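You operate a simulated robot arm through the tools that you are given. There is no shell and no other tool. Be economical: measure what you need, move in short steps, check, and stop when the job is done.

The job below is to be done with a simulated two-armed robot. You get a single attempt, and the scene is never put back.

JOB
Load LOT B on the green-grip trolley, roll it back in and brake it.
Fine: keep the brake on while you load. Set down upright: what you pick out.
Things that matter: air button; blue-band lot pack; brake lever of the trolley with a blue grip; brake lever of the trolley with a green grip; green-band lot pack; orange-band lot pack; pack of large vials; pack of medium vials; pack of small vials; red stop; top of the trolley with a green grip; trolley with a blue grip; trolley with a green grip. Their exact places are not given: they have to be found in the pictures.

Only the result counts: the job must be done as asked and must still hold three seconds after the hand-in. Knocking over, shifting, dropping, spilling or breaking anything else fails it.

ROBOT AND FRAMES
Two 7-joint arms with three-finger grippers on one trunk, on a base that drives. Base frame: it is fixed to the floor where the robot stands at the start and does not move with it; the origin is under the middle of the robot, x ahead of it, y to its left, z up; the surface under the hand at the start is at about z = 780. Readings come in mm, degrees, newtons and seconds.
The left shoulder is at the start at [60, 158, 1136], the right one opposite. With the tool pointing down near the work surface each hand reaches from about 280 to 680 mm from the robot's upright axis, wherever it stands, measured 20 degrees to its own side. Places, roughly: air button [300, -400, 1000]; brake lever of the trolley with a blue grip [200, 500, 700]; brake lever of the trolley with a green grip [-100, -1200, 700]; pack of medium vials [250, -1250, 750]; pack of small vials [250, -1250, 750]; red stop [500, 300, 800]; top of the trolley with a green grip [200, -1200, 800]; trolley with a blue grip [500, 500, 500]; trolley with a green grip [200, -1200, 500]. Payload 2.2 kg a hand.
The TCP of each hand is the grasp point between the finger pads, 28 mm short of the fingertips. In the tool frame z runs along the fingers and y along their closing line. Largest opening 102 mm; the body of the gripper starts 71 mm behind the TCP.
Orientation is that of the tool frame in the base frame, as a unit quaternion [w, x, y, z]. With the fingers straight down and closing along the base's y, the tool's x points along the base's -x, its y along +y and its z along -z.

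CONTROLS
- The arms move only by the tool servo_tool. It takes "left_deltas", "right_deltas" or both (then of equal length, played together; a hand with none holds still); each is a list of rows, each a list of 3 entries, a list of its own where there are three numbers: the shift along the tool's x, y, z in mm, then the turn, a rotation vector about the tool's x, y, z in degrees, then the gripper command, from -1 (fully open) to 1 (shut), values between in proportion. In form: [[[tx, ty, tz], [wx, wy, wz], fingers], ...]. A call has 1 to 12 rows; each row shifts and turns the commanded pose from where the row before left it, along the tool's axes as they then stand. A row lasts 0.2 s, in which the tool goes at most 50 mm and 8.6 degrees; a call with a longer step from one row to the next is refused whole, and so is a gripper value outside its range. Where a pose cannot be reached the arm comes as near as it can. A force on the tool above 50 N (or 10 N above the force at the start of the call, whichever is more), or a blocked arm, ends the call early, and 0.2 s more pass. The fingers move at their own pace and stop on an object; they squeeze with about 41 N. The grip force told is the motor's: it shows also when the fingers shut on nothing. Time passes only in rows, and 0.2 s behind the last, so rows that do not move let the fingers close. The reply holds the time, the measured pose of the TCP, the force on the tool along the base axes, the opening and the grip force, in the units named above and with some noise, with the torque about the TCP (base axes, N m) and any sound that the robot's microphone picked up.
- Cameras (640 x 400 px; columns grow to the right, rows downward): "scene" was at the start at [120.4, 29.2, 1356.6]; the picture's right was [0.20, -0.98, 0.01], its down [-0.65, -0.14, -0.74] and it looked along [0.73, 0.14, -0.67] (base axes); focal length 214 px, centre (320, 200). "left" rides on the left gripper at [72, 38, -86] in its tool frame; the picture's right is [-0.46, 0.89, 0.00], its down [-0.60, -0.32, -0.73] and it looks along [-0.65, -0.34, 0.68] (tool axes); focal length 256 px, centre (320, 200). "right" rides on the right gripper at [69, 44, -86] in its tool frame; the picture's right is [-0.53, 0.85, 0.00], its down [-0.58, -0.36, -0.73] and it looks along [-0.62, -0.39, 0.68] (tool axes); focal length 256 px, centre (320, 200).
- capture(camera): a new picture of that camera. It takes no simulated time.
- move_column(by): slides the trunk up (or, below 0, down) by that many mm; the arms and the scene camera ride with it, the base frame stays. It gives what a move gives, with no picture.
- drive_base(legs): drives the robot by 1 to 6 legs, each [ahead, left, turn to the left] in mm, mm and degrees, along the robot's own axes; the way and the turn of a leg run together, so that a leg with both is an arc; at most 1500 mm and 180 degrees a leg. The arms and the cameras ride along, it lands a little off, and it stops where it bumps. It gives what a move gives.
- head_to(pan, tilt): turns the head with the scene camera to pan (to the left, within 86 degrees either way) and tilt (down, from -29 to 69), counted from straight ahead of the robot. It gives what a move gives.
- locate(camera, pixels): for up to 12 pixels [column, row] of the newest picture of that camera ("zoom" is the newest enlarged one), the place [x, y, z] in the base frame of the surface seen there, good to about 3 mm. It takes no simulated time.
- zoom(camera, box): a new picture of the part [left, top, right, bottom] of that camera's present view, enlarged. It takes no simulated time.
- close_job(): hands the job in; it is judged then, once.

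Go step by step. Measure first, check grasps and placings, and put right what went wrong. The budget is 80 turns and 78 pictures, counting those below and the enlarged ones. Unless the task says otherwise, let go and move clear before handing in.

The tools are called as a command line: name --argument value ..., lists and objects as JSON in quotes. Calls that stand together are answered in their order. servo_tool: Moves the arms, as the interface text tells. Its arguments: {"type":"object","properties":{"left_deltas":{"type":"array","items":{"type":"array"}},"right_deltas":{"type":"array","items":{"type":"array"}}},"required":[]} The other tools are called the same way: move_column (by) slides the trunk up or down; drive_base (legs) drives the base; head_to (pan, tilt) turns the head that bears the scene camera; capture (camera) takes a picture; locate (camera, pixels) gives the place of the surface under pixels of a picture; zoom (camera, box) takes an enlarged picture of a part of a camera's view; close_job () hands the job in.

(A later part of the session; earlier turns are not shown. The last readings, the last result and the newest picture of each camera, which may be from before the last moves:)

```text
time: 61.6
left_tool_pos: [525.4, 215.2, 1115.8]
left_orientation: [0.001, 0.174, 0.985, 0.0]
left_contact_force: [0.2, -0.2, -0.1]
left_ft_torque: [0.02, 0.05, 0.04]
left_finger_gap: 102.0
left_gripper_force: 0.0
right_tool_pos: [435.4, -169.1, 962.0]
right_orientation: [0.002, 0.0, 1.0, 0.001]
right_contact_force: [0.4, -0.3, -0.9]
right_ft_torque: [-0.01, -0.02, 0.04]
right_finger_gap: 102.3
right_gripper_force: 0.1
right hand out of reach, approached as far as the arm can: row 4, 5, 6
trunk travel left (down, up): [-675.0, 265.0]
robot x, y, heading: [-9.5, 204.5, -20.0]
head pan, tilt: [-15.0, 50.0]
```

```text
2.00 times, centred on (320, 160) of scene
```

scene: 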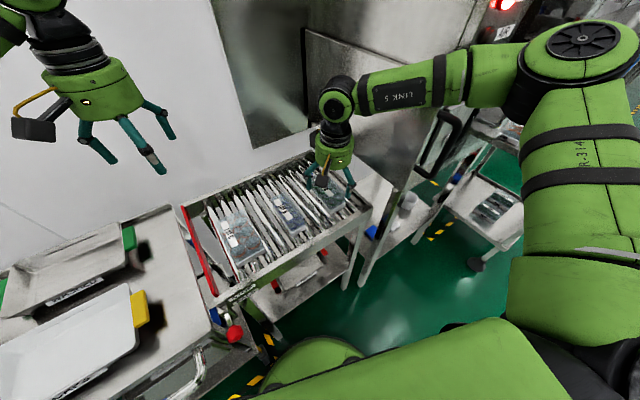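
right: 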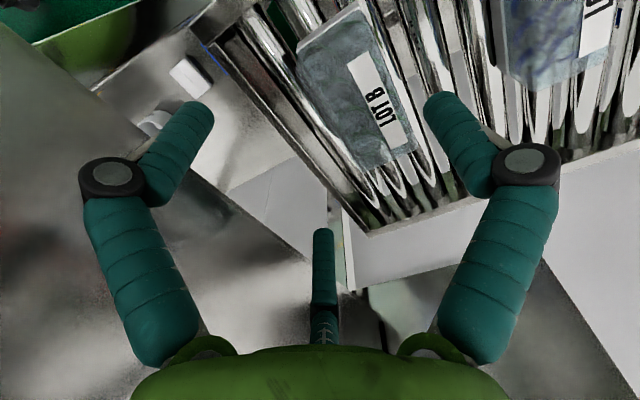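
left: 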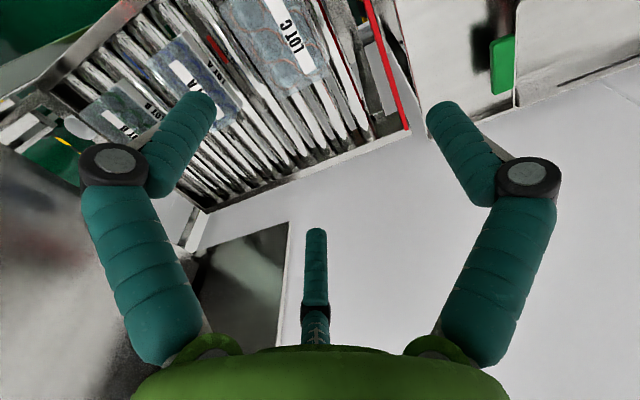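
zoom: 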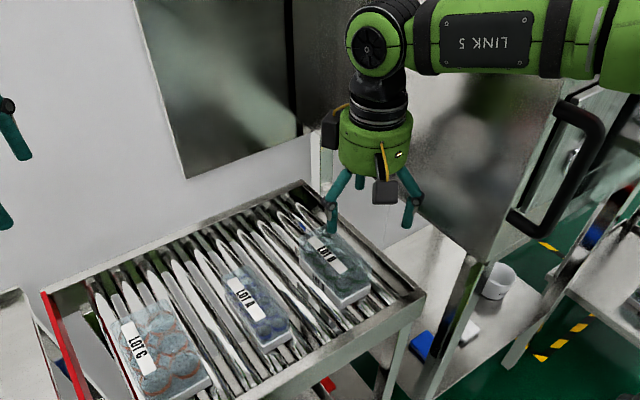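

The hand fell short of reach at this height (reached x 435). Raising the trunk 120 mm puts the shoulder in a better place, then I'll move down and forward.

move_column --by 120

servo_tool --right_deltas '[[[0, 3, 40], [0, 0, 0], -1], [[0, 3, 40], [0, 0, 0], -1], [[0, 3, 40], [0, 0, 0], -1], [[-15, 3, 20], [0, 0, 0], -1], [[-15, 3, 10], [0, 0, 0], -1], [[-15, 3, 0], [0, 0, 0], -1], [[0, 0, 0], [0, 0, 0], -1]]'

```text
time: 63.1
left_tool_pos: [526.3, 214.4, 1234.2]
left_orientation: [0.0, 0.174, 0.985, -0.001]
left_contact_force: [-0.9, -0.2, -0.9]
left_ft_torque: [0.01, 0.0, 0.0]
left_finger_gap: 101.8
left_gripper_force: 0.0
right_tool_pos: [435.6, -167.3, 1083.2]
right_orientation: [0.002, -0.001, 1.0, 0.001]
right_contact_force: [0.9, 0.4, 0.0]
right_ft_torque: [0.01, 0.01, 0.0]
right_finger_gap: 102.1
right_gripper_force: 0.0
trunk travel left (down, up): [-795.0, 145.0]
robot x, y, heading: [-8.7, 203.7, -20.3]
head pan, tilt: [-15.0, 50.0]
```

```text
time: 64.7
left_tool_pos: [525.9, 214.2, 1234.9]
left_orientation: [0.0, 0.174, 0.985, 0.001]
left_contact_force: [0.1, -1.0, -0.1]
left_ft_torque: [-0.02, 0.04, -0.01]
left_finger_gap: 102.1
left_gripper_force: 0.1
right_tool_pos: [399.9, -174.2, 982.4]
right_orientation: [0.003, -0.001, 1.0, 0.002]
right_contact_force: [1.2, 0.8, 0.3]
right_ft_torque: [0.01, -0.01, 0.03]
right_finger_gap: 102.0
right_gripper_force: 0.2
right hand out of reach, approached as far as the arm can: row 1, 2, 3, 4, 5, 6
trunk travel left (down, up): [-795.0, 145.0]
robot x, y, heading: [-5.4, 205.2, -20.5]
head pan, tilt: [-15.0, 50.0]
```

The commanded pose likely overshot ahead of the reachable spot. I'll pull it back toward (480,−152) and read where the hand ends.

servo_tool --right_deltas '[[[23, -9, 0], [0, 0, 0], -1], [[22, -9, 0], [0, 0, 0], -1], [[0, 0, 0], [0, 0, 0], -1], [[0, 0, 0], [0, 0, 0], -1]]'

head_to --pan -25 --tilt 40

capture --camera "scene"

```text
time: 65.7
left_tool_pos: [526.2, 213.8, 1234.9]
left_orientation: [0.0, 0.174, 0.985, 0.0]
left_contact_force: [0.4, -0.3, 0.3]
left_ft_torque: [0.0, -0.02, 0.02]
left_finger_gap: 102.3
left_gripper_force: 0.1
right_tool_pos: [351.8, -193.9, 984.1]
right_orientation: [0.002, -0.001, 1.0, 0.002]
right_contact_force: [-1.1, 0.5, 0.3]
right_ft_torque: [-0.04, 0.0, 0.0]
right_finger_gap: 102.2
right_gripper_force: 0.1
trunk travel left (down, up): [-795.0, 145.0]
robot x, y, heading: [-6.0, 206.4, -20.5]
head pan, tilt: [-15.0, 50.0]
```

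```text
time: 66.4
left_tool_pos: [524.9, 214.6, 1234.1]
left_orientation: [0.0, 0.174, 0.985, 0.0]
left_contact_force: [-1.0, -0.5, -0.2]
left_ft_torque: [-0.01, -0.04, -0.02]
left_finger_gap: 101.9
left_gripper_force: 0.0
right_tool_pos: [351.5, -194.0, 985.6]
right_orientation: [0.001, -0.001, 1.0, 0.002]
right_contact_force: [-0.5, 0.6, 0.5]
right_ft_torque: [-0.05, 0.03, 0.0]
right_finger_gap: 102.0
right_gripper_force: 0.1
trunk travel left (down, up): [-795.0, 145.0]
robot x, y, heading: [-8.7, 203.1, -20.2]
head pan, tilt: [-25.0, 40.0]
```

```text
41 pictures are left
```

scene: 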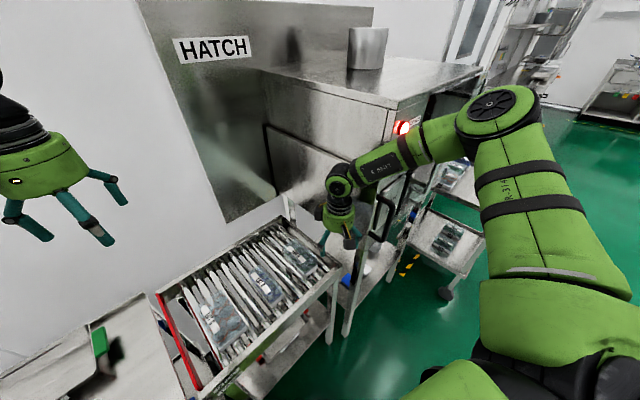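

I'll measure the elbow and the hatch's nearest corner to plan a better stance.

locate --camera "scene" --pixels '[[500, 108], [455, 130], [495, 160], [395, 105], [362, 245], [345, 325], [340, 185], [480, 70], [395, 190], [380, 230]]'

```text
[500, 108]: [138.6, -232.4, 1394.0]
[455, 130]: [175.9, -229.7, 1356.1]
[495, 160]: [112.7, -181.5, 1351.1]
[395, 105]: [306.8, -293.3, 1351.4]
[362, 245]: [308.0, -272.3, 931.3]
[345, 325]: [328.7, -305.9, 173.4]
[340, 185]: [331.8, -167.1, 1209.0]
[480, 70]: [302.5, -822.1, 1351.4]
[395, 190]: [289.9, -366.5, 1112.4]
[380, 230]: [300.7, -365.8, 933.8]
```

The elbow is fine; a wrist limit seems likely, since I turned the hand 20° away from the robot's heading. I'll test by turning the hand back and reaching forward at safe height.

servo_tool --right_deltas '[[[0, 0, 0], [0, 0, 6.5], -1], [[0, 0, 0], [0, 0, 6.5], -1], [[0, 0, 0], [0, 0, 6.5], -1], [[-30, 20, 0], [0, 0, 0], -1], [[-40, 20, 0], [0, 0, 0], -1], [[-40, 15, 0], [0, 0, 0], -1], [[0, 0, 0], [0, 0, 0], -1]]'

```text
time: 68.0
left_tool_pos: [526.1, 214.8, 1234.9]
left_orientation: [0.0, 0.174, 0.985, -0.001]
left_contact_force: [0.6, 0.6, -0.2]
left_ft_torque: [-0.02, 0.01, 0.01]
left_finger_gap: 102.0
left_gripper_force: 0.0
right_tool_pos: [416.7, -189.3, 1010.3]
right_orientation: [0.001, 0.168, 0.986, 0.003]
right_contact_force: [0.2, 0.3, 0.1]
right_ft_torque: [0.01, 0.02, 0.04]
right_finger_gap: 101.9
right_gripper_force: 0.0
right hand out of reach, approached as far as the arm can: row 5, 6
trunk travel left (down, up): [-795.0, 145.0]
robot x, y, heading: [-8.9, 204.4, -19.9]
head pan, tilt: [-25.0, 40.0]
```

Reach is limited to about 490 mm between shoulder and wrist. I need to be ~50 mm closer with the trunk lower, so I'll check the clearance between base, blue handle and stop knob first.

head_to --pan 35 --tilt 65

capture --camera "scene"

```text
time: 69.3
left_tool_pos: [525.9, 215.2, 1234.7]
left_orientation: [0.0, 0.173, 0.985, 0.0]
left_contact_force: [-0.2, -0.1, 0.4]
left_ft_torque: [-0.02, 0.04, 0.02]
left_finger_gap: 102.1
left_gripper_force: 0.0
right_tool_pos: [415.9, -190.2, 1008.7]
right_orientation: [0.002, 0.169, 0.986, 0.002]
right_contact_force: [0.0, 0.1, -0.4]
right_ft_torque: [-0.05, -0.01, -0.01]
right_finger_gap: 101.6
right_gripper_force: 0.0
trunk travel left (down, up): [-795.0, 145.0]
robot x, y, heading: [-5.4, 199.3, -20.1]
head pan, tilt: [35.0, 65.0]
```

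```text
40 pictures are left
```

scene: 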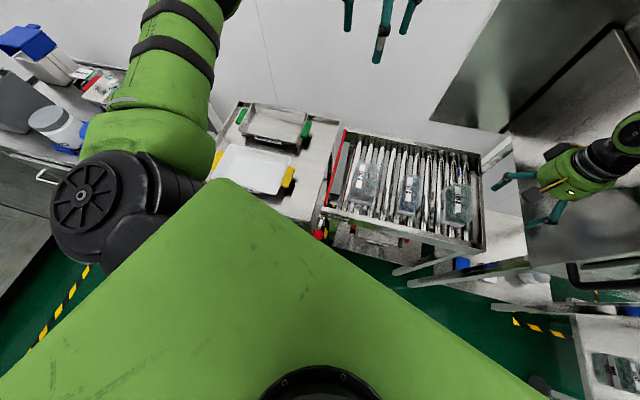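

locate --camera "scene" --pixels '[[318, 233], [330, 190], [215, 180], [390, 215]]'

head_to --pan -20 --tilt 65

capture --camera "scene"

```text
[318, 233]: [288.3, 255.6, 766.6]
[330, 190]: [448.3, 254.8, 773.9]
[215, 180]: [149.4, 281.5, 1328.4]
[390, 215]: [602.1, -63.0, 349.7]
```

```text
time: 70.5
left_tool_pos: [525.9, 215.1, 1235.4]
left_orientation: [0.0, 0.174, 0.985, -0.001]
left_contact_force: [0.2, -0.4, 0.4]
left_ft_torque: [0.05, 0.0, 0.03]
left_finger_gap: 102.2
left_gripper_force: 0.0
right_tool_pos: [415.7, -189.1, 1009.7]
right_orientation: [0.003, 0.169, 0.986, 0.002]
right_contact_force: [-1.3, -0.4, -0.5]
right_ft_torque: [-0.01, -0.01, 0.01]
right_finger_gap: 102.1
right_gripper_force: 0.2
trunk travel left (down, up): [-795.0, 145.0]
robot x, y, heading: [-3.0, 210.5, -20.0]
head pan, tilt: [-20.0, 65.0]
```

```text
39 pictures are left
```

scene: 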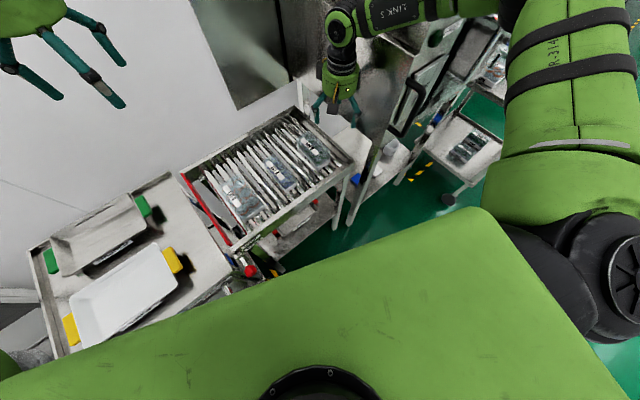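

The base needs to stay away from the blue trolley's wheels and the stop knob, so I'll take the stance (45,165) with heading −25°. First I draw the hand in and up.

servo_tool --right_deltas '[[[26, 30, -20], [0, 0, 0], -1], [[26, 30, -30], [0, 0, 0], -1], [[26, 30, -40], [0, 0, 0], -1], [[0, 10, -40], [0, 0, 0], -1], [[0, 0, 0], [0, 0, 0], -1]]'

drive_base --legs '[[0, 0, -5], [61, -15, 0]]'

head_to --pan -20 --tilt 45

capture --camera "scene"

```text
refused: row 3 steps farther than a row can; nothing moved
```

```text
time: 71.9
left_tool_pos: [542.8, 158.5, 1237.3]
left_orientation: [0.002, 0.214, 0.977, -0.003]
left_contact_force: [-1.6, -0.9, -0.1]
left_ft_torque: [0.09, -0.02, 0.0]
left_finger_gap: 102.0
left_gripper_force: 0.1
right_tool_pos: [397.3, -217.7, 1010.8]
right_orientation: [-0.007, 0.2, 0.98, 0.015]
right_contact_force: [2.5, 29.4, 3.7]
right_ft_torque: [-1.08, -0.15, 1.18]
right_finger_gap: 89.2
right_gripper_force: 0.1
trunk travel left (down, up): [-795.0, 145.0]
robot x, y, heading: [14.3, 190.2, -25.0]
head pan, tilt: [-20.0, 65.0]
stopped in leg 2: the force on the tool passed its limit at 69 N (the readings are from after the stop); the commanded pose is now the measured one
```

```text
time: 72.7
left_tool_pos: [546.1, 163.4, 1235.1]
left_orientation: [0.001, 0.215, 0.977, -0.004]
left_contact_force: [0.0, -0.1, 0.3]
left_ft_torque: [-0.01, -0.03, -0.01]
left_finger_gap: 102.3
left_gripper_force: 0.0
right_tool_pos: [396.6, -217.8, 1011.7]
right_orientation: [-0.008, 0.204, 0.979, 0.011]
right_contact_force: [1.4, 32.0, 4.8]
right_ft_torque: [-1.21, -0.14, 1.2]
right_finger_gap: 87.3
right_gripper_force: 0.1
trunk travel left (down, up): [-795.0, 145.0]
robot x, y, heading: [11.1, 192.7, -25.0]
head pan, tilt: [-20.0, 45.0]
```

```text
38 pictures are left
```

scene: 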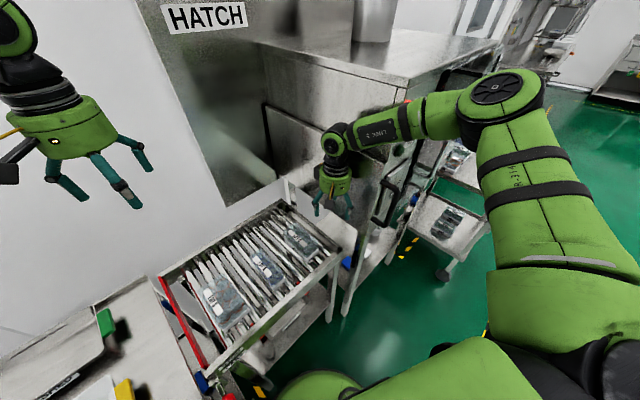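

The servo rows were refused, and the drive then pressed a finger against the hatch's side wall (a fixed wall, light contact). I'll move the hand left and up, clear of it.

servo_tool --right_deltas '[[[5, 30, 0], [0, 0, 0], -1], [[15, 30, -20], [0, 0, 0], -1], [[20, 30, -25], [0, 0, 0], -1], [[10, 20, -35], [0, 0, 0], -1], [[0, 0, -40], [0, 0, 0], -1], [[0, 0, 0], [0, 0, 0], -1]]'

```text
time: 74.1
left_tool_pos: [546.2, 154.0, 1234.4]
left_orientation: [0.0, 0.215, 0.977, 0.0]
left_contact_force: [-0.3, 0.3, -0.7]
left_ft_torque: [0.01, 0.02, -0.03]
left_finger_gap: 101.9
left_gripper_force: 0.0
right_tool_pos: [384.5, -116.2, 1137.8]
right_orientation: [-0.01, 0.208, 0.978, 0.009]
right_contact_force: [-0.2, -0.5, 0.0]
right_ft_torque: [0.02, 0.03, -0.02]
right_finger_gap: 101.9
right_gripper_force: 0.1
right hand out of reach, approached as far as the arm can: row 1, 4
trunk travel left (down, up): [-795.0, 145.0]
robot x, y, heading: [12.7, 187.1, -25.1]
head pan, tilt: [-20.0, 45.0]
```

Clear. Now the remaining shift of the base, then I lower the trunk in two steps.

drive_base --legs '[[40, -7, 0]]'

move_column --by -120

capture --camera "scene"

```text
time: 75.0
left_tool_pos: [557.6, 142.4, 1237.0]
left_orientation: [0.003, 0.217, 0.976, -0.002]
left_contact_force: [0.3, 1.2, 0.5]
left_ft_torque: [-0.08, -0.07, 0.0]
left_finger_gap: 102.3
left_gripper_force: 0.1
right_tool_pos: [394.9, -128.4, 1141.3]
right_orientation: [-0.007, 0.209, 0.978, 0.009]
right_contact_force: [-0.7, 0.5, 0.1]
right_ft_torque: [-0.08, -0.04, 0.02]
right_finger_gap: 102.2
right_gripper_force: 0.1
trunk travel left (down, up): [-795.0, 145.0]
robot x, y, heading: [28.3, 171.9, -25.1]
head pan, tilt: [-20.0, 45.0]
stopped in leg 1: the robot was blocked; the commanded pose is now the measured one
```

```text
time: 76.5
left_tool_pos: [561.4, 133.4, 1116.2]
left_orientation: [0.0, 0.217, 0.976, 0.0]
left_contact_force: [0.5, -0.3, -0.2]
left_ft_torque: [0.01, -0.03, 0.04]
left_finger_gap: 102.0
left_gripper_force: 0.1
right_tool_pos: [396.0, -136.1, 1018.2]
right_orientation: [-0.009, 0.209, 0.978, 0.011]
right_contact_force: [-1.0, 0.0, -0.7]
right_ft_torque: [0.0, -0.01, 0.0]
right_finger_gap: 101.9
right_gripper_force: 0.2
trunk travel left (down, up): [-675.0, 265.0]
robot x, y, heading: [26.6, 169.7, -25.3]
head pan, tilt: [-20.0, 45.0]
```

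```text
37 pictures are left
```

scene: 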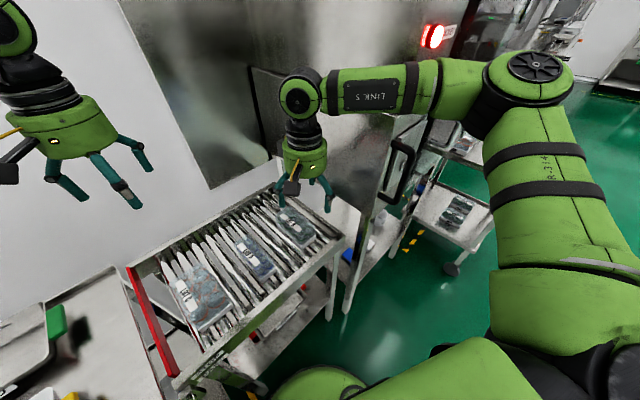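

The base was blocked at (28,172). A turn of +10° instead shortens the reach, and the hand swings away from the hatch.

drive_base --legs '[[0, 0, 10]]'

move_column --by -90

```text
time: 77.6
left_tool_pos: [559.3, 226.8, 1115.7]
left_orientation: [0.0, 0.131, 0.991, 0.0]
left_contact_force: [-0.3, 0.7, -0.6]
left_ft_torque: [0.0, 0.0, -0.03]
left_finger_gap: 101.8
left_gripper_force: 0.1
right_tool_pos: [444.8, -66.3, 1018.0]
right_orientation: [-0.01, 0.122, 0.992, 0.01]
right_contact_force: [0.3, -0.3, 0.4]
right_ft_torque: [0.02, -0.01, 0.01]
right_finger_gap: 101.7
right_gripper_force: 0.0
trunk travel left (down, up): [-675.0, 265.0]
robot x, y, heading: [28.1, 171.7, -15.2]
head pan, tilt: [-20.0, 45.0]
```

```text
time: 78.8
left_tool_pos: [554.3, 237.1, 1028.1]
left_orientation: [0.004, 0.13, 0.991, -0.005]
left_contact_force: [0.3, -0.9, -0.1]
left_ft_torque: [-0.01, 0.0, -0.01]
left_finger_gap: 102.0
left_gripper_force: 0.0
right_tool_pos: [441.6, -57.9, 938.8]
right_orientation: [-0.002, 0.121, 0.993, 0.005]
right_contact_force: [0.4, 0.2, -0.4]
right_ft_torque: [0.01, -0.01, 0.0]
right_finger_gap: 102.2
right_gripper_force: 0.0
trunk travel left (down, up): [-585.0, 355.0]
robot x, y, heading: [26.7, 170.4, -15.2]
head pan, tilt: [-20.0, 45.0]
```

The right hand sits 10 mm higher than expected, so the elbow may be touching. I'll look.

head_to --pan -40 --tilt 45

capture --camera "scene"

```text
time: 79.7
left_tool_pos: [554.2, 236.7, 1026.4]
left_orientation: [0.003, 0.131, 0.991, -0.005]
left_contact_force: [0.5, 0.3, -0.3]
left_ft_torque: [-0.02, -0.05, 0.01]
left_finger_gap: 102.0
left_gripper_force: 0.0
right_tool_pos: [444.7, -59.4, 939.3]
right_orientation: [0.001, 0.122, 0.992, 0.004]
right_contact_force: [-0.2, 0.9, -0.7]
right_ft_torque: [0.03, 0.01, 0.0]
right_finger_gap: 102.2
right_gripper_force: 0.1
trunk travel left (down, up): [-585.0, 355.0]
robot x, y, heading: [30.5, 171.8, -15.4]
head pan, tilt: [-40.0, 45.0]
```

```text
36 pictures are left
```

scene: 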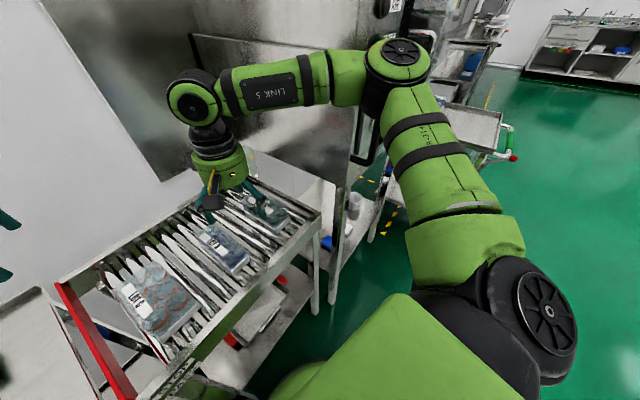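

The elbow is resting by the hatch handle. I'll raise the trunk again, turn to −20° and shift left, then extend the hand before lowering.

move_column --by 90

drive_base --legs '[[0, 0, -5], [4, 22, 0]]'

```text
time: 80.9
left_tool_pos: [559.4, 228.0, 1114.8]
left_orientation: [-0.001, 0.131, 0.991, 0.0]
left_contact_force: [0.3, 0.6, -0.2]
left_ft_torque: [0.01, 0.0, -0.01]
left_finger_gap: 101.9
left_gripper_force: 0.1
right_tool_pos: [444.6, -65.8, 1018.3]
right_orientation: [-0.01, 0.122, 0.992, 0.01]
right_contact_force: [0.7, 0.8, -0.5]
right_ft_torque: [0.01, 0.02, 0.01]
right_finger_gap: 101.8
right_gripper_force: 0.0
trunk travel left (down, up): [-675.0, 265.0]
robot x, y, heading: [28.4, 171.0, -15.3]
head pan, tilt: [-40.0, 45.0]
```

```text
time: 82.2
left_tool_pos: [562.0, 177.8, 1116.2]
left_orientation: [0.001, 0.178, 0.984, 0.0]
left_contact_force: [-0.2, 0.6, 0.1]
left_ft_torque: [-0.05, -0.02, 0.03]
left_finger_gap: 101.7
left_gripper_force: 0.0
right_tool_pos: [421.8, -104.1, 1019.0]
right_orientation: [-0.01, 0.17, 0.985, 0.01]
right_contact_force: [0.0, 0.0, -0.4]
right_ft_torque: [-0.03, 0.01, 0.01]
right_finger_gap: 102.1
right_gripper_force: 0.2
trunk travel left (down, up): [-675.0, 265.0]
robot x, y, heading: [28.9, 171.6, -20.6]
head pan, tilt: [-40.0, 45.0]
stopped in leg 2: the robot was blocked; the commanded pose is now the measured one
```

The base is blocked moving left, so it's touching something there. I'll look left-down before going on.

drive_base --legs '[[-40, 0, 0]]'

head_to --pan 60 --tilt 55

capture --camera "scene"

capture --camera "left"

```text
time: 83.1
left_tool_pos: [527.9, 190.5, 1113.2]
left_orientation: [-0.003, 0.178, 0.984, 0.0]
left_contact_force: [-0.8, -0.4, -0.3]
left_ft_torque: [0.04, 0.03, 0.01]
left_finger_gap: 101.9
left_gripper_force: 0.0
right_tool_pos: [387.4, -92.0, 1015.6]
right_orientation: [-0.012, 0.17, 0.985, 0.011]
right_contact_force: [0.1, -0.1, -0.4]
right_ft_torque: [0.03, 0.05, -0.01]
right_finger_gap: 102.0
right_gripper_force: 0.1
trunk travel left (down, up): [-675.0, 265.0]
robot x, y, heading: [-6.0, 182.3, -20.6]
head pan, tilt: [-40.0, 45.0]
```

```text
time: 84.9
left_tool_pos: [524.2, 191.9, 1114.6]
left_orientation: [0.0, 0.177, 0.984, 0.0]
left_contact_force: [-0.1, -0.9, 0.4]
left_ft_torque: [0.04, 0.02, -0.02]
left_finger_gap: 101.9
left_gripper_force: 0.1
right_tool_pos: [384.1, -90.6, 1018.8]
right_orientation: [-0.01, 0.17, 0.985, 0.01]
right_contact_force: [0.0, -0.4, 0.0]
right_ft_torque: [-0.02, 0.01, -0.03]
right_finger_gap: 101.7
right_gripper_force: 0.1
trunk travel left (down, up): [-675.0, 265.0]
robot x, y, heading: [-8.8, 183.9, -20.7]
head pan, tilt: [60.0, 55.0]
```

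```text
35 pictures are left
```

scene: 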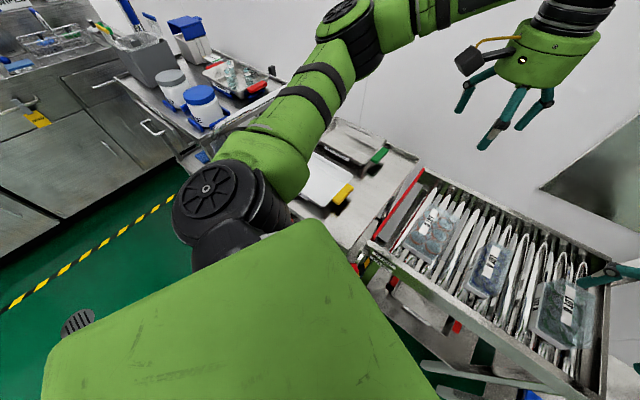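

```text
34 pictures are left
```

left: 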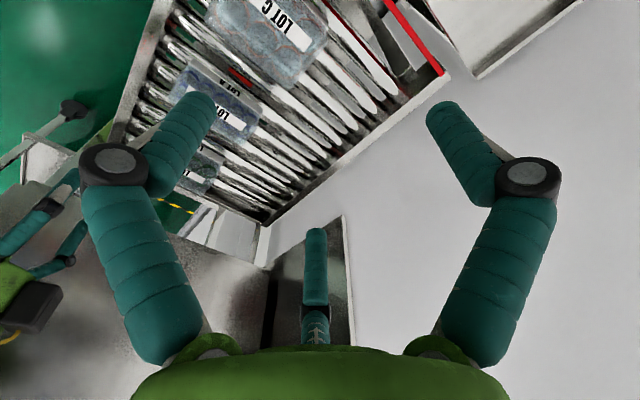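

The base is limited on the left side, so using the left hand is better: standing at (10,0) with heading about −28°, LOT B is well within the left arm's reach. First I back off and tuck the right arm.

drive_base --legs '[[-150, 0, 0]]'

servo_tool --right_deltas '[[[25, -30, -15], [0, 0, 0], -1], [[25, -30, -15], [0, 0, 0], -1], [[25, -30, -15], [0, 0, 0], -1], [[25, -30, -15], [0, 0, 0], -1], [[25, -30, -15], [0, 0, 0], -1], [[10, -10, -15], [0, 0, 0], -1], [[0, 0, 0], [0, 0, 0], -1]]'

```text
time: 86.3
left_tool_pos: [386.5, 244.1, 1112.9]
left_orientation: [-0.001, 0.177, 0.984, 0.0]
left_contact_force: [-0.4, -0.6, -0.9]
left_ft_torque: [0.03, 0.04, 0.03]
left_finger_gap: 102.0
left_gripper_force: 0.1
right_tool_pos: [245.2, -37.9, 1015.7]
right_orientation: [-0.011, 0.169, 0.986, 0.011]
right_contact_force: [0.2, 0.3, -0.4]
right_ft_torque: [0.01, -0.01, 0.0]
right_finger_gap: 102.0
right_gripper_force: 0.1
trunk travel left (down, up): [-675.0, 265.0]
robot x, y, heading: [-149.8, 239.2, -20.6]
head pan, tilt: [60.0, 55.0]
```

```text
time: 87.9
left_tool_pos: [384.2, 244.9, 1114.2]
left_orientation: [0.0, 0.176, 0.984, -0.001]
left_contact_force: [-0.5, 0.2, -0.1]
left_ft_torque: [-0.01, 0.01, -0.02]
left_finger_gap: 102.1
left_gripper_force: 0.0
right_tool_pos: [63.7, -145.7, 1108.2]
right_orientation: [-0.011, 0.169, 0.985, 0.011]
right_contact_force: [0.0, 1.0, -1.0]
right_ft_torque: [0.01, 0.02, -0.03]
right_finger_gap: 101.7
right_gripper_force: 0.0
trunk travel left (down, up): [-675.0, 265.0]
robot x, y, heading: [-150.1, 238.8, -20.6]
head pan, tilt: [60.0, 55.0]
```

drive_base --legs '[[84, -224, 0], [0, 0, -7.5], [141, 75, 0]]'

head_to --pan 5 --tilt 50

capture --camera "scene"

```text
time: 91.2
left_tool_pos: [538.4, -64.8, 1116.1]
left_orientation: [0.0, 0.241, 0.97, 0.0]
left_contact_force: [0.2, -0.4, 0.1]
left_ft_torque: [0.0, 0.0, 0.03]
left_finger_gap: 101.9
left_gripper_force: 0.1
right_tool_pos: [171.5, -408.8, 1109.4]
right_orientation: [-0.009, 0.233, 0.972, 0.011]
right_contact_force: [-0.2, 0.6, -0.5]
right_ft_torque: [-0.01, 0.0, 0.0]
right_finger_gap: 101.9
right_gripper_force: 0.0
trunk travel left (down, up): [-675.0, 265.0]
robot x, y, heading: [12.9, 0.5, -27.8]
head pan, tilt: [60.0, 55.0]
```

```text
time: 92.5
left_tool_pos: [540.1, -64.4, 1113.8]
left_orientation: [0.0, 0.241, 0.97, -0.001]
left_contact_force: [-0.1, -0.5, 0.2]
left_ft_torque: [0.0, -0.02, 0.01]
left_finger_gap: 102.1
left_gripper_force: 0.0
right_tool_pos: [173.8, -410.1, 1108.5]
right_orientation: [-0.01, 0.233, 0.972, 0.011]
right_contact_force: [1.1, 0.1, 0.0]
right_ft_torque: [0.01, -0.02, 0.0]
right_finger_gap: 102.0
right_gripper_force: 0.2
trunk travel left (down, up): [-675.0, 265.0]
robot x, y, heading: [10.0, -2.0, -27.8]
head pan, tilt: [5.0, 50.0]
```

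```text
33 pictures are left
```

scene: 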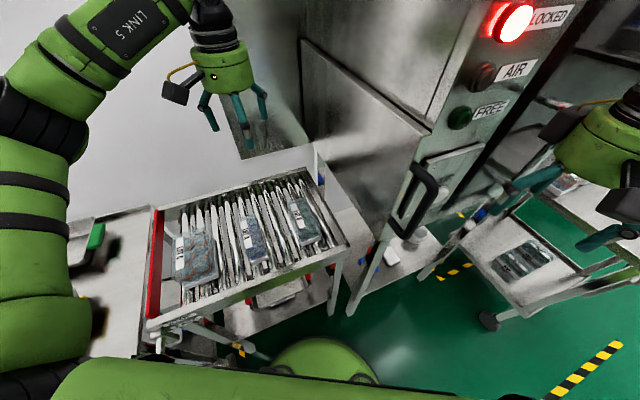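

This stance works. Now I'll square up the left hand, move over LOT B and partly down.

servo_tool --left_deltas '[[[0, 0, 0], [0, 0, -7], -1], [[0, 0, 0], [0, 0, -7], -1], [[0, 0, 0], [0, 0, -7], -1], [[0, 0, 0], [0, 0, -6.9], -1], [[20, -29, 20], [0, 0, 0], -1], [[20, -29, 20], [0, 0, 0], -1], [[20, -30, 20], [0, 0, 0], -1], [[0, 0, 40], [0, 0, 0], -1], [[0, 0, 40], [0, 0, 0], -1], [[0, 0, 40], [0, 0, 0], -1], [[0, 0, 0], [0, 0, 0], -1]]'

capture --camera "scene"

zoom --camera "scene" --box '[220, 110, 360, 270]'

```text
time: 94.9
left_tool_pos: [479.2, -152.3, 933.5]
left_orientation: [0.0, 0.0, 1.0, -0.001]
left_contact_force: [0.1, 0.1, 0.7]
left_ft_torque: [0.0, 0.0, 0.0]
left_finger_gap: 102.0
left_gripper_force: 0.1
right_tool_pos: [172.9, -408.6, 1109.0]
right_orientation: [-0.009, 0.233, 0.972, 0.011]
right_contact_force: [0.6, 0.9, 0.2]
right_ft_torque: [0.0, 0.02, -0.01]
right_finger_gap: 102.0
right_gripper_force: 0.1
trunk travel left (down, up): [-675.0, 265.0]
robot x, y, heading: [8.4, 0.1, -28.1]
head pan, tilt: [5.0, 50.0]
```

```text
32 pictures are left
```

scene: 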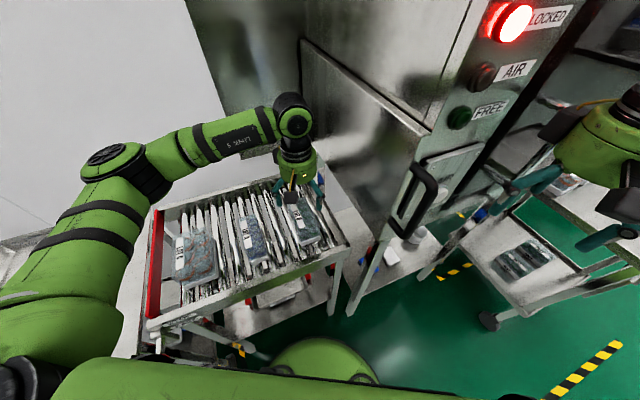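

```text
2.50 times, centred on (290, 190) of scene
```

zoom: 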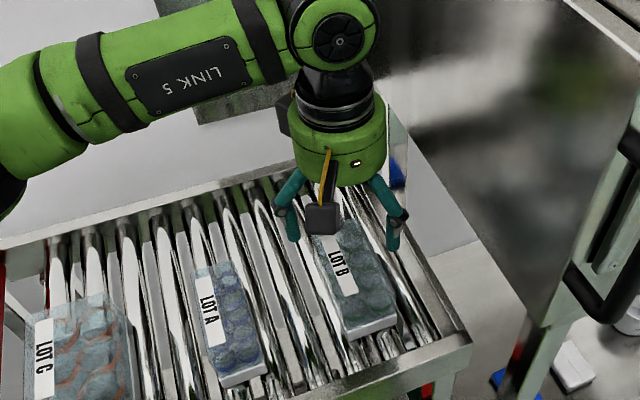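

The hand is straight above LOT B. I'll recheck the pack's front edge, then descend.

locate --camera "zoom" --pixels '[[351, 334], [395, 319], [349, 325], [394, 309], [348, 290], [330, 250], [220, 325]]'

```text
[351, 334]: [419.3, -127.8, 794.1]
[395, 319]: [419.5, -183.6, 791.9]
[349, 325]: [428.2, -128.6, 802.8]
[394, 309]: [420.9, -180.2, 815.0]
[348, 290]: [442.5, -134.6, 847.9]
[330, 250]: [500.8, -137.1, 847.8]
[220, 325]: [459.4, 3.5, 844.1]
```

servo_tool --left_deltas '[[[0, -1, 35], [0, 0, 0], -1], [[0, 0, 35], [0, 0, 0], -1], [[0, 0, 30], [0, 0, 0], -1], [[0, 0, 15], [0, 0, 0], -1], [[0, 0, 0], [0, 0, 0], -1]]'

zoom --camera "scene" --box '[220, 110, 360, 270]'

```text
time: 95.7
left_tool_pos: [478.6, -161.2, 858.0]
left_orientation: [0.003, 0.002, 1.0, -0.016]
left_contact_force: [-0.2, 0.0, -0.5]
left_ft_torque: [-0.01, -0.02, -0.02]
left_finger_gap: 102.3
left_gripper_force: 0.0
right_tool_pos: [171.3, -409.2, 1108.4]
right_orientation: [-0.009, 0.233, 0.972, 0.011]
right_contact_force: [-0.5, 0.6, 0.3]
right_ft_torque: [-0.01, 0.01, -0.02]
right_finger_gap: 102.2
right_gripper_force: 0.1
trunk travel left (down, up): [-675.0, 265.0]
robot x, y, heading: [12.9, 0.5, -28.2]
head pan, tilt: [5.0, 50.0]
stopped in row 3 (left hand): the force on the tool passed its limit at 58 N (the readings are from after the stop); the commanded pose is now the measured one
```

```text
2.50 times, centred on (290, 190) of scene
```

zoom: 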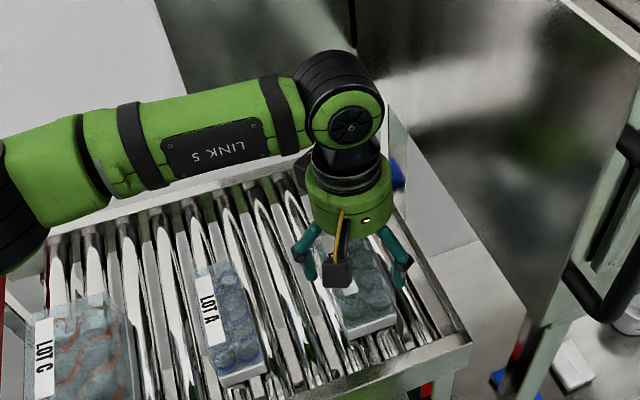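

A force of 58 N stopped the descent at z 858 with the hand pushed 9 mm to −y. I'll see through the left hand's camera what touches.

capture --camera "left"

locate --camera "zoom" --pixels '[[395, 190], [405, 220], [440, 280], [310, 270], [400, 280], [350, 335], [395, 318], [360, 200]]'

```text
29 pictures are left
```

left: 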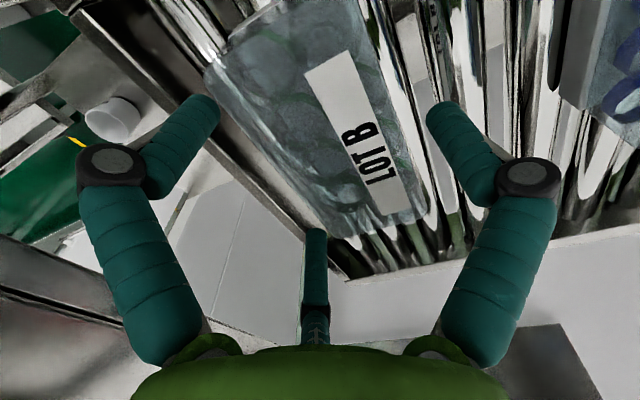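

```text
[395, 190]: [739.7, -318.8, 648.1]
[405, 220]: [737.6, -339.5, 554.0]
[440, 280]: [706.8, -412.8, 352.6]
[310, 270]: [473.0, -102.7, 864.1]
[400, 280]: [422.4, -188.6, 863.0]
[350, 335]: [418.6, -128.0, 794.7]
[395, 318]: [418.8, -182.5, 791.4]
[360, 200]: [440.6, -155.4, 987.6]
```

The locates suggest the gripper's fingers aren't where I assumed, so I'll measure the fingers themselves in the left camera picture.

locate --camera "left" --pixels '[[205, 108], [170, 160], [110, 172], [440, 115], [475, 165], [530, 178], [315, 240], [315, 280], [320, 330], [360, 150], [220, 80], [350, 230]]'

capture --camera "right"

```text
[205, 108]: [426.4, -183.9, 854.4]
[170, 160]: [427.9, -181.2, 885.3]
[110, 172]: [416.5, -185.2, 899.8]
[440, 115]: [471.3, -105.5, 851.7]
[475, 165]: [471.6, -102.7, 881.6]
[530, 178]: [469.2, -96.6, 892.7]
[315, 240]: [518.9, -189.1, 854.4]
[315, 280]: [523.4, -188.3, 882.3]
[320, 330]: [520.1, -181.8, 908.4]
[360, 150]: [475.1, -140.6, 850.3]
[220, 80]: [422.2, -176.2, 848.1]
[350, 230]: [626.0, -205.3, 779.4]
```

```text
28 pictures are left
```

right: 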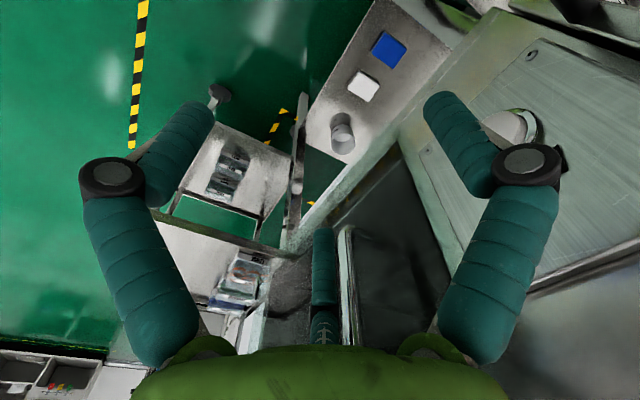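

The hand has three fingers in view: one on +y (≈[471,−105]) and two on −y (≈[427,−183] and [520,−188]), which were meeting the pack's edge. I'll raise the left hand and half-close the free right one to learn how the fingers travel.

servo_tool --left_deltas '[[[0, 0, -40], [0, 0, 0], -1], [[0, 0, -30], [0, 0, 0], -1], [[0, 0, 0], [0, 0, 0], -1], [[0, 0, 0], [0, 0, 0], -1]]' --right_deltas '[[[0, 0, 0], [0, 0, 0], 0.2], [[0, 0, 0], [0, 0, 0], 0.2], [[0, 0, 0], [0, 0, 0], 0.2], [[0, 0, 0], [0, 0, 0], 0.2]]'

capture --camera "right"

zoom --camera "scene" --box '[220, 110, 360, 270]'

```text
time: 96.7
left_tool_pos: [478.6, -159.6, 928.6]
left_orientation: [0.002, 0.003, 1.0, -0.016]
left_contact_force: [1.3, 0.6, -1.3]
left_ft_torque: [0.01, -0.03, 0.02]
left_finger_gap: 102.0
left_gripper_force: 0.1
right_tool_pos: [171.0, -408.1, 1107.6]
right_orientation: [-0.009, 0.232, 0.973, 0.011]
right_contact_force: [-0.6, -0.3, -0.3]
right_ft_torque: [-0.02, -0.03, 0.0]
right_finger_gap: 40.6
right_gripper_force: 0.0
trunk travel left (down, up): [-675.0, 265.0]
robot x, y, heading: [14.0, -3.0, -27.9]
head pan, tilt: [5.0, 50.0]
```

```text
27 pictures are left
```

right: 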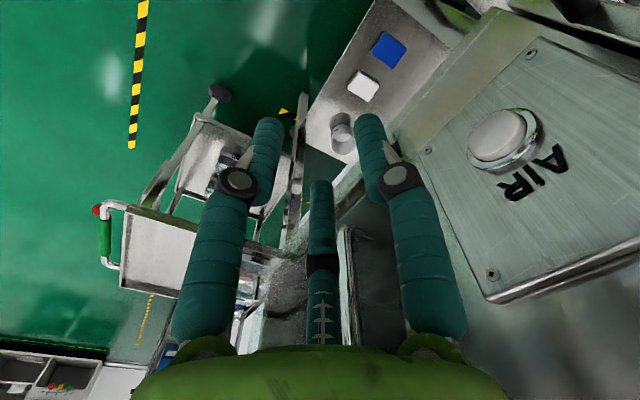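

```text
2.50 times, centred on (290, 190) of scene
```

zoom: 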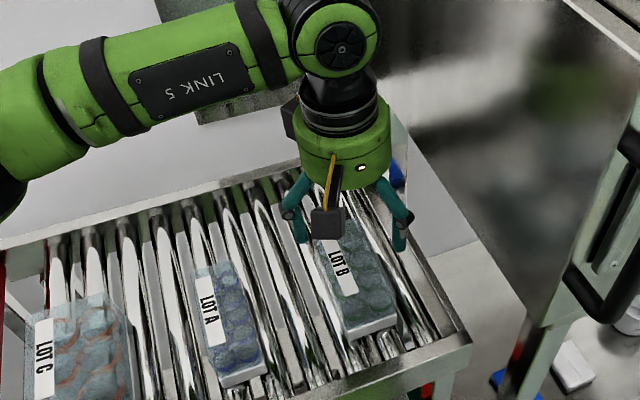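

It's a centring three-jaw hand: one finger at +y, two at (±x, −y), each at radius gap/2. To straddle the 62 mm width, the TCP must sit about 14 mm toward −y of the pack's middle (y≈−167.5), so I'll correct that and descend gently.

servo_tool --left_deltas '[[[0, 0, 0], [-1.8, 0.2, -0.3], -1], [[-1, -8, 0], [0, 0, 0], -1], [[0, 0, 0], [0, 0, 0], -1], [[0, 0, 25], [0, 0, 0], -1], [[0, 0, 20], [0, 0, 0], -1], [[0, 0, 8], [0, 0, 0], -1], [[0, 0, 8], [0, 0, 0], -1], [[0, 0, 8], [0, 0, 0], -1], [[0, 0, 8], [0, 0, 0], -1], [[0, 0, 0], [0, 0, 0], -1]]'

capture --camera "left"

```text
time: 98.9
left_tool_pos: [481.7, -167.8, 850.9]
left_orientation: [0.001, 0.0, 1.0, -0.001]
left_contact_force: [0.0, 0.2, 0.0]
left_ft_torque: [-0.03, 0.02, 0.03]
left_finger_gap: 101.9
left_gripper_force: 0.1
right_tool_pos: [173.1, -408.6, 1107.6]
right_orientation: [-0.01, 0.233, 0.972, 0.012]
right_contact_force: [0.0, -0.5, -0.1]
right_ft_torque: [-0.01, 0.02, -0.03]
right_finger_gap: 40.8
right_gripper_force: 0.1
trunk travel left (down, up): [-675.0, 265.0]
robot x, y, heading: [12.3, -0.9, -28.0]
head pan, tilt: [5.0, 50.0]
```

```text
25 pictures are left
```

left: 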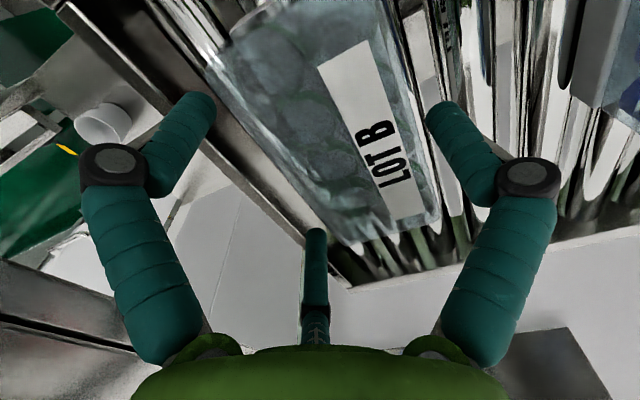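

No contact at z 851; the fingers are passing beside the pack. I'll go on down to about 821.

servo_tool --left_deltas '[[[0, 0, 8], [0, 0, 0], -1], [[0, 0, 8], [0, 0, 0], -1], [[0, 0, 8], [0, 0, 0], -1], [[0, 0, 6], [0, 0, 0], -1], [[0, 0, 0], [0, 0, 0], -1]]'

```text
time: 100.1
left_tool_pos: [480.6, -166.3, 819.9]
left_orientation: [0.0, 0.0, 1.0, 0.0]
left_contact_force: [-0.2, -0.4, 0.5]
left_ft_torque: [0.03, 0.02, 0.01]
left_finger_gap: 102.1
left_gripper_force: 0.0
right_tool_pos: [172.3, -409.4, 1107.2]
right_orientation: [-0.008, 0.233, 0.972, 0.011]
right_contact_force: [0.5, 0.4, 0.0]
right_ft_torque: [0.02, 0.03, 0.02]
right_finger_gap: 40.9
right_gripper_force: 0.1
trunk travel left (down, up): [-675.0, 265.0]
robot x, y, heading: [7.1, 0.5, -27.9]
head pan, tilt: [5.0, 50.0]
```

Down beside the pack with no contact. Now I'll close the fingers.

servo_tool --left_deltas '[[[0, 0, 0], [0, 0, 0], -0.7], [[0, 0, 0], [0, 0, 0], 0], [[0, 0, 0], [0, 0, 0], 1], [[0, 0, 0], [0, 0, 0], 1]]'

zoom --camera "scene" --box '[220, 110, 360, 270]'

```text
time: 101.1
left_tool_pos: [481.0, -166.4, 820.6]
left_orientation: [0.001, 0.001, 1.0, 0.0]
left_contact_force: [0.5, 1.4, 3.5]
left_ft_torque: [0.11, 0.3, -0.09]
left_finger_gap: 84.8
left_gripper_force: 40.9
right_tool_pos: [172.7, -409.8, 1108.2]
right_orientation: [-0.009, 0.232, 0.973, 0.011]
right_contact_force: [-0.2, 0.5, -0.3]
right_ft_torque: [0.01, -0.01, 0.0]
right_finger_gap: 40.7
right_gripper_force: 0.0
trunk travel left (down, up): [-675.0, 265.0]
robot x, y, heading: [8.3, 0.8, -28.0]
head pan, tilt: [5.0, 50.0]
```

```text
2.50 times, centred on (290, 190) of scene
```

zoom: 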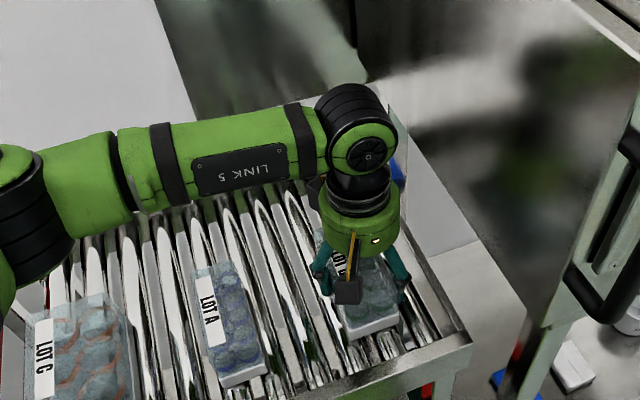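

It's gripped at gap 85 with 41 N. I'll lift slowly and check.

servo_tool --left_deltas '[[[0, 0, -10], [0, 0, 0], 1], [[0, 0, -20], [0, 0, 0], 1], [[0, 0, -25], [0, 0, 0], 1], [[0, 0, -25], [0, 0, 0], 1], [[0, 0, -25], [0, 0, 0], 1], [[0, 0, 0], [0, 0, 0], 1]]'

capture --camera "left"

```text
time: 102.5
left_tool_pos: [482.3, -166.9, 926.2]
left_orientation: [0.001, -0.001, 1.0, 0.002]
left_contact_force: [-0.3, -0.1, -1.6]
left_ft_torque: [-0.03, 0.02, 0.0]
left_finger_gap: 84.5
left_gripper_force: 41.0
right_tool_pos: [172.8, -409.6, 1107.5]
right_orientation: [-0.01, 0.233, 0.972, 0.011]
right_contact_force: [0.2, -0.7, 1.0]
right_ft_torque: [0.01, -0.01, 0.02]
right_finger_gap: 40.8
right_gripper_force: 0.0
trunk travel left (down, up): [-675.0, 265.0]
robot x, y, heading: [12.8, -7.8, -28.0]
head pan, tilt: [5.0, 50.0]
```

```text
23 pictures are left
```

left: 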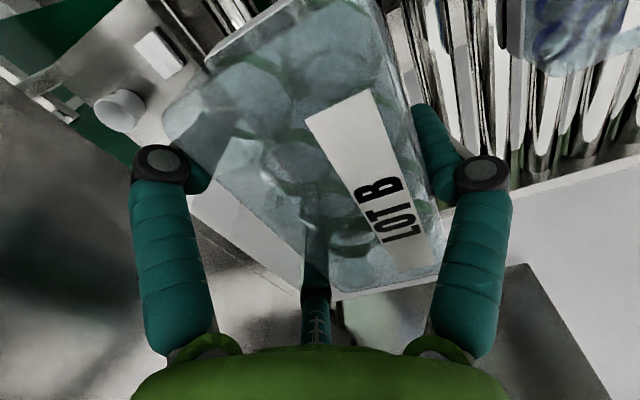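

LOT B is held level. I'll raise it a bit more, then back out and drive over in front of the green trolley.

servo_tool --left_deltas '[[[0, 0, -30], [0, 0, 0], 1], [[0, 0, -30], [0, 0, 0], 1], [[0, 0, 0], [0, 0, 0], 1]]'

drive_base --legs '[[-441, -235, 0], [0, 0, 28], [0, -1330, 0]]'

head_to --pan 10 --tilt 45

capture --camera "scene"

```text
time: 103.3
left_tool_pos: [480.1, -167.7, 985.5]
left_orientation: [0.0, 0.0, 1.0, 0.0]
left_contact_force: [-0.5, 0.4, -2.2]
left_ft_torque: [-0.03, 0.0, -0.01]
left_finger_gap: 84.6
left_gripper_force: 40.9
right_tool_pos: [172.8, -409.3, 1108.4]
right_orientation: [-0.009, 0.232, 0.973, 0.012]
right_contact_force: [-0.5, 0.2, -0.1]
right_ft_torque: [-0.02, 0.04, 0.01]
right_finger_gap: 40.8
right_gripper_force: 0.0
trunk travel left (down, up): [-675.0, 265.0]
robot x, y, heading: [9.8, -2.5, -27.7]
head pan, tilt: [5.0, 50.0]
```

```text
time: 113.9
left_tool_pos: [-5.7, -1261.6, 984.8]
left_orientation: [0.001, -0.238, 0.971, 0.0]
left_contact_force: [-1.1, -0.4, -2.6]
left_ft_torque: [-0.01, -0.03, 0.02]
left_finger_gap: 84.6
left_gripper_force: 41.1
right_tool_pos: [-165.6, -1619.6, 1108.1]
right_orientation: [-0.012, -0.005, 1.0, 0.008]
right_contact_force: [0.2, 0.3, -0.1]
right_ft_torque: [0.01, 0.03, -0.05]
right_finger_gap: 40.7
right_gripper_force: 0.2
trunk travel left (down, up): [-675.0, 265.0]
robot x, y, heading: [-496.5, -1332.1, -0.5]
head pan, tilt: [5.0, 50.0]
```

```text
time: 114.5
left_tool_pos: [-6.0, -1263.0, 985.2]
left_orientation: [0.001, -0.238, 0.971, 0.0]
left_contact_force: [0.1, 0.2, -1.1]
left_ft_torque: [-0.05, 0.02, -0.01]
left_finger_gap: 84.8
left_gripper_force: 41.4
right_tool_pos: [-166.4, -1620.1, 1108.9]
right_orientation: [-0.013, -0.006, 1.0, 0.009]
right_contact_force: [-0.7, 0.1, -1.0]
right_ft_torque: [0.03, 0.03, -0.02]
right_finger_gap: 40.9
right_gripper_force: 0.1
trunk travel left (down, up): [-675.0, 265.0]
robot x, y, heading: [-498.0, -1334.4, -0.4]
head pan, tilt: [10.0, 45.0]
```

```text
22 pictures are left
```

scene: 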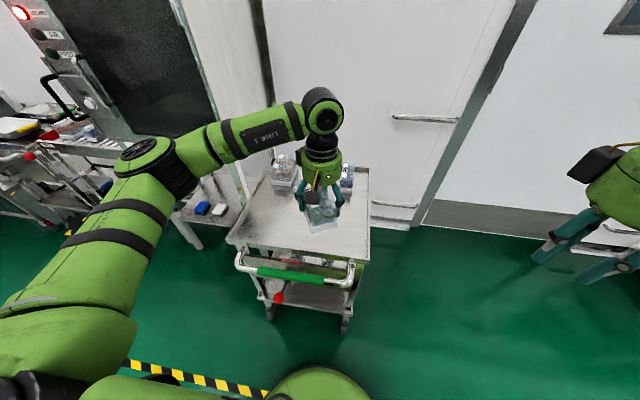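

I'll turn the pack straight with the trolley, move up closer and lower the trunk some.

servo_tool --left_deltas '[[[0, 0, 0], [0, 0, 6.9], 1], [[0, 0, 0], [0, 0, 6.9], 1], [[0, 0, 0], [0, 0, 6.9], 1], [[0, 0, 0], [0, 0, 6.9], 1], [[0, 0, 0], [0, 0, 0], 1]]'

drive_base --legs '[[55, 48, 0]]'

move_column --by -90

capture --camera "scene"

```text
time: 115.8
left_tool_pos: [-6.2, -1262.6, 984.2]
left_orientation: [0.001, 0.001, 1.0, 0.001]
left_contact_force: [-1.3, -0.1, -1.6]
left_ft_torque: [-0.01, 0.01, -0.01]
left_finger_gap: 84.4
left_gripper_force: 41.0
right_tool_pos: [-166.7, -1620.8, 1108.8]
right_orientation: [-0.012, -0.006, 1.0, 0.01]
right_contact_force: [0.1, -0.2, 0.0]
right_ft_torque: [0.0, 0.0, 0.02]
right_finger_gap: 40.8
right_gripper_force: 0.0
trunk travel left (down, up): [-675.0, 265.0]
robot x, y, heading: [-498.7, -1333.8, -0.4]
head pan, tilt: [10.0, 45.0]
```

```text
time: 116.8
left_tool_pos: [47.0, -1215.4, 985.9]
left_orientation: [0.001, 0.0, 1.0, 0.0]
left_contact_force: [-0.2, -0.3, -1.9]
left_ft_torque: [-0.01, -0.04, 0.0]
left_finger_gap: 84.8
left_gripper_force: 41.1
right_tool_pos: [-112.2, -1574.7, 1107.5]
right_orientation: [-0.012, -0.005, 1.0, 0.009]
right_contact_force: [0.0, 0.7, 0.2]
right_ft_torque: [-0.01, 0.03, 0.01]
right_finger_gap: 41.0
right_gripper_force: 0.0
trunk travel left (down, up): [-675.0, 265.0]
robot x, y, heading: [-443.4, -1286.7, -0.4]
head pan, tilt: [10.0, 45.0]
```

```text
time: 118.0
left_tool_pos: [48.3, -1215.9, 895.2]
left_orientation: [0.0, 0.0, 1.0, -0.001]
left_contact_force: [-0.7, 0.2, -1.7]
left_ft_torque: [-0.04, 0.02, 0.01]
left_finger_gap: 84.6
left_gripper_force: 41.2
right_tool_pos: [-112.4, -1571.7, 1018.0]
right_orientation: [-0.012, -0.006, 1.0, 0.009]
right_contact_force: [0.3, 0.4, 0.2]
right_ft_torque: [0.03, -0.01, -0.02]
right_finger_gap: 40.7
right_gripper_force: 0.0
trunk travel left (down, up): [-585.0, 355.0]
robot x, y, heading: [-445.2, -1288.1, -0.2]
head pan, tilt: [10.0, 45.0]
```

```text
21 pictures are left
```

scene: 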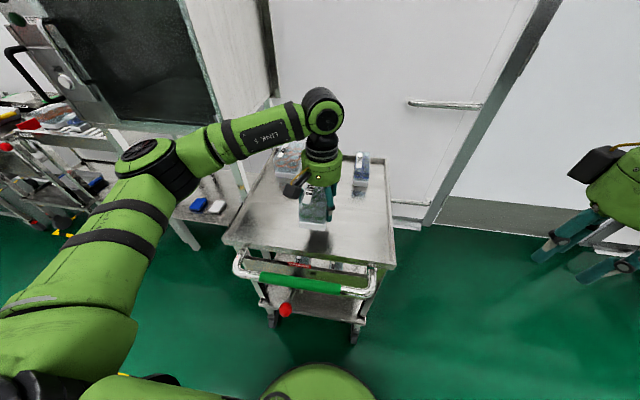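

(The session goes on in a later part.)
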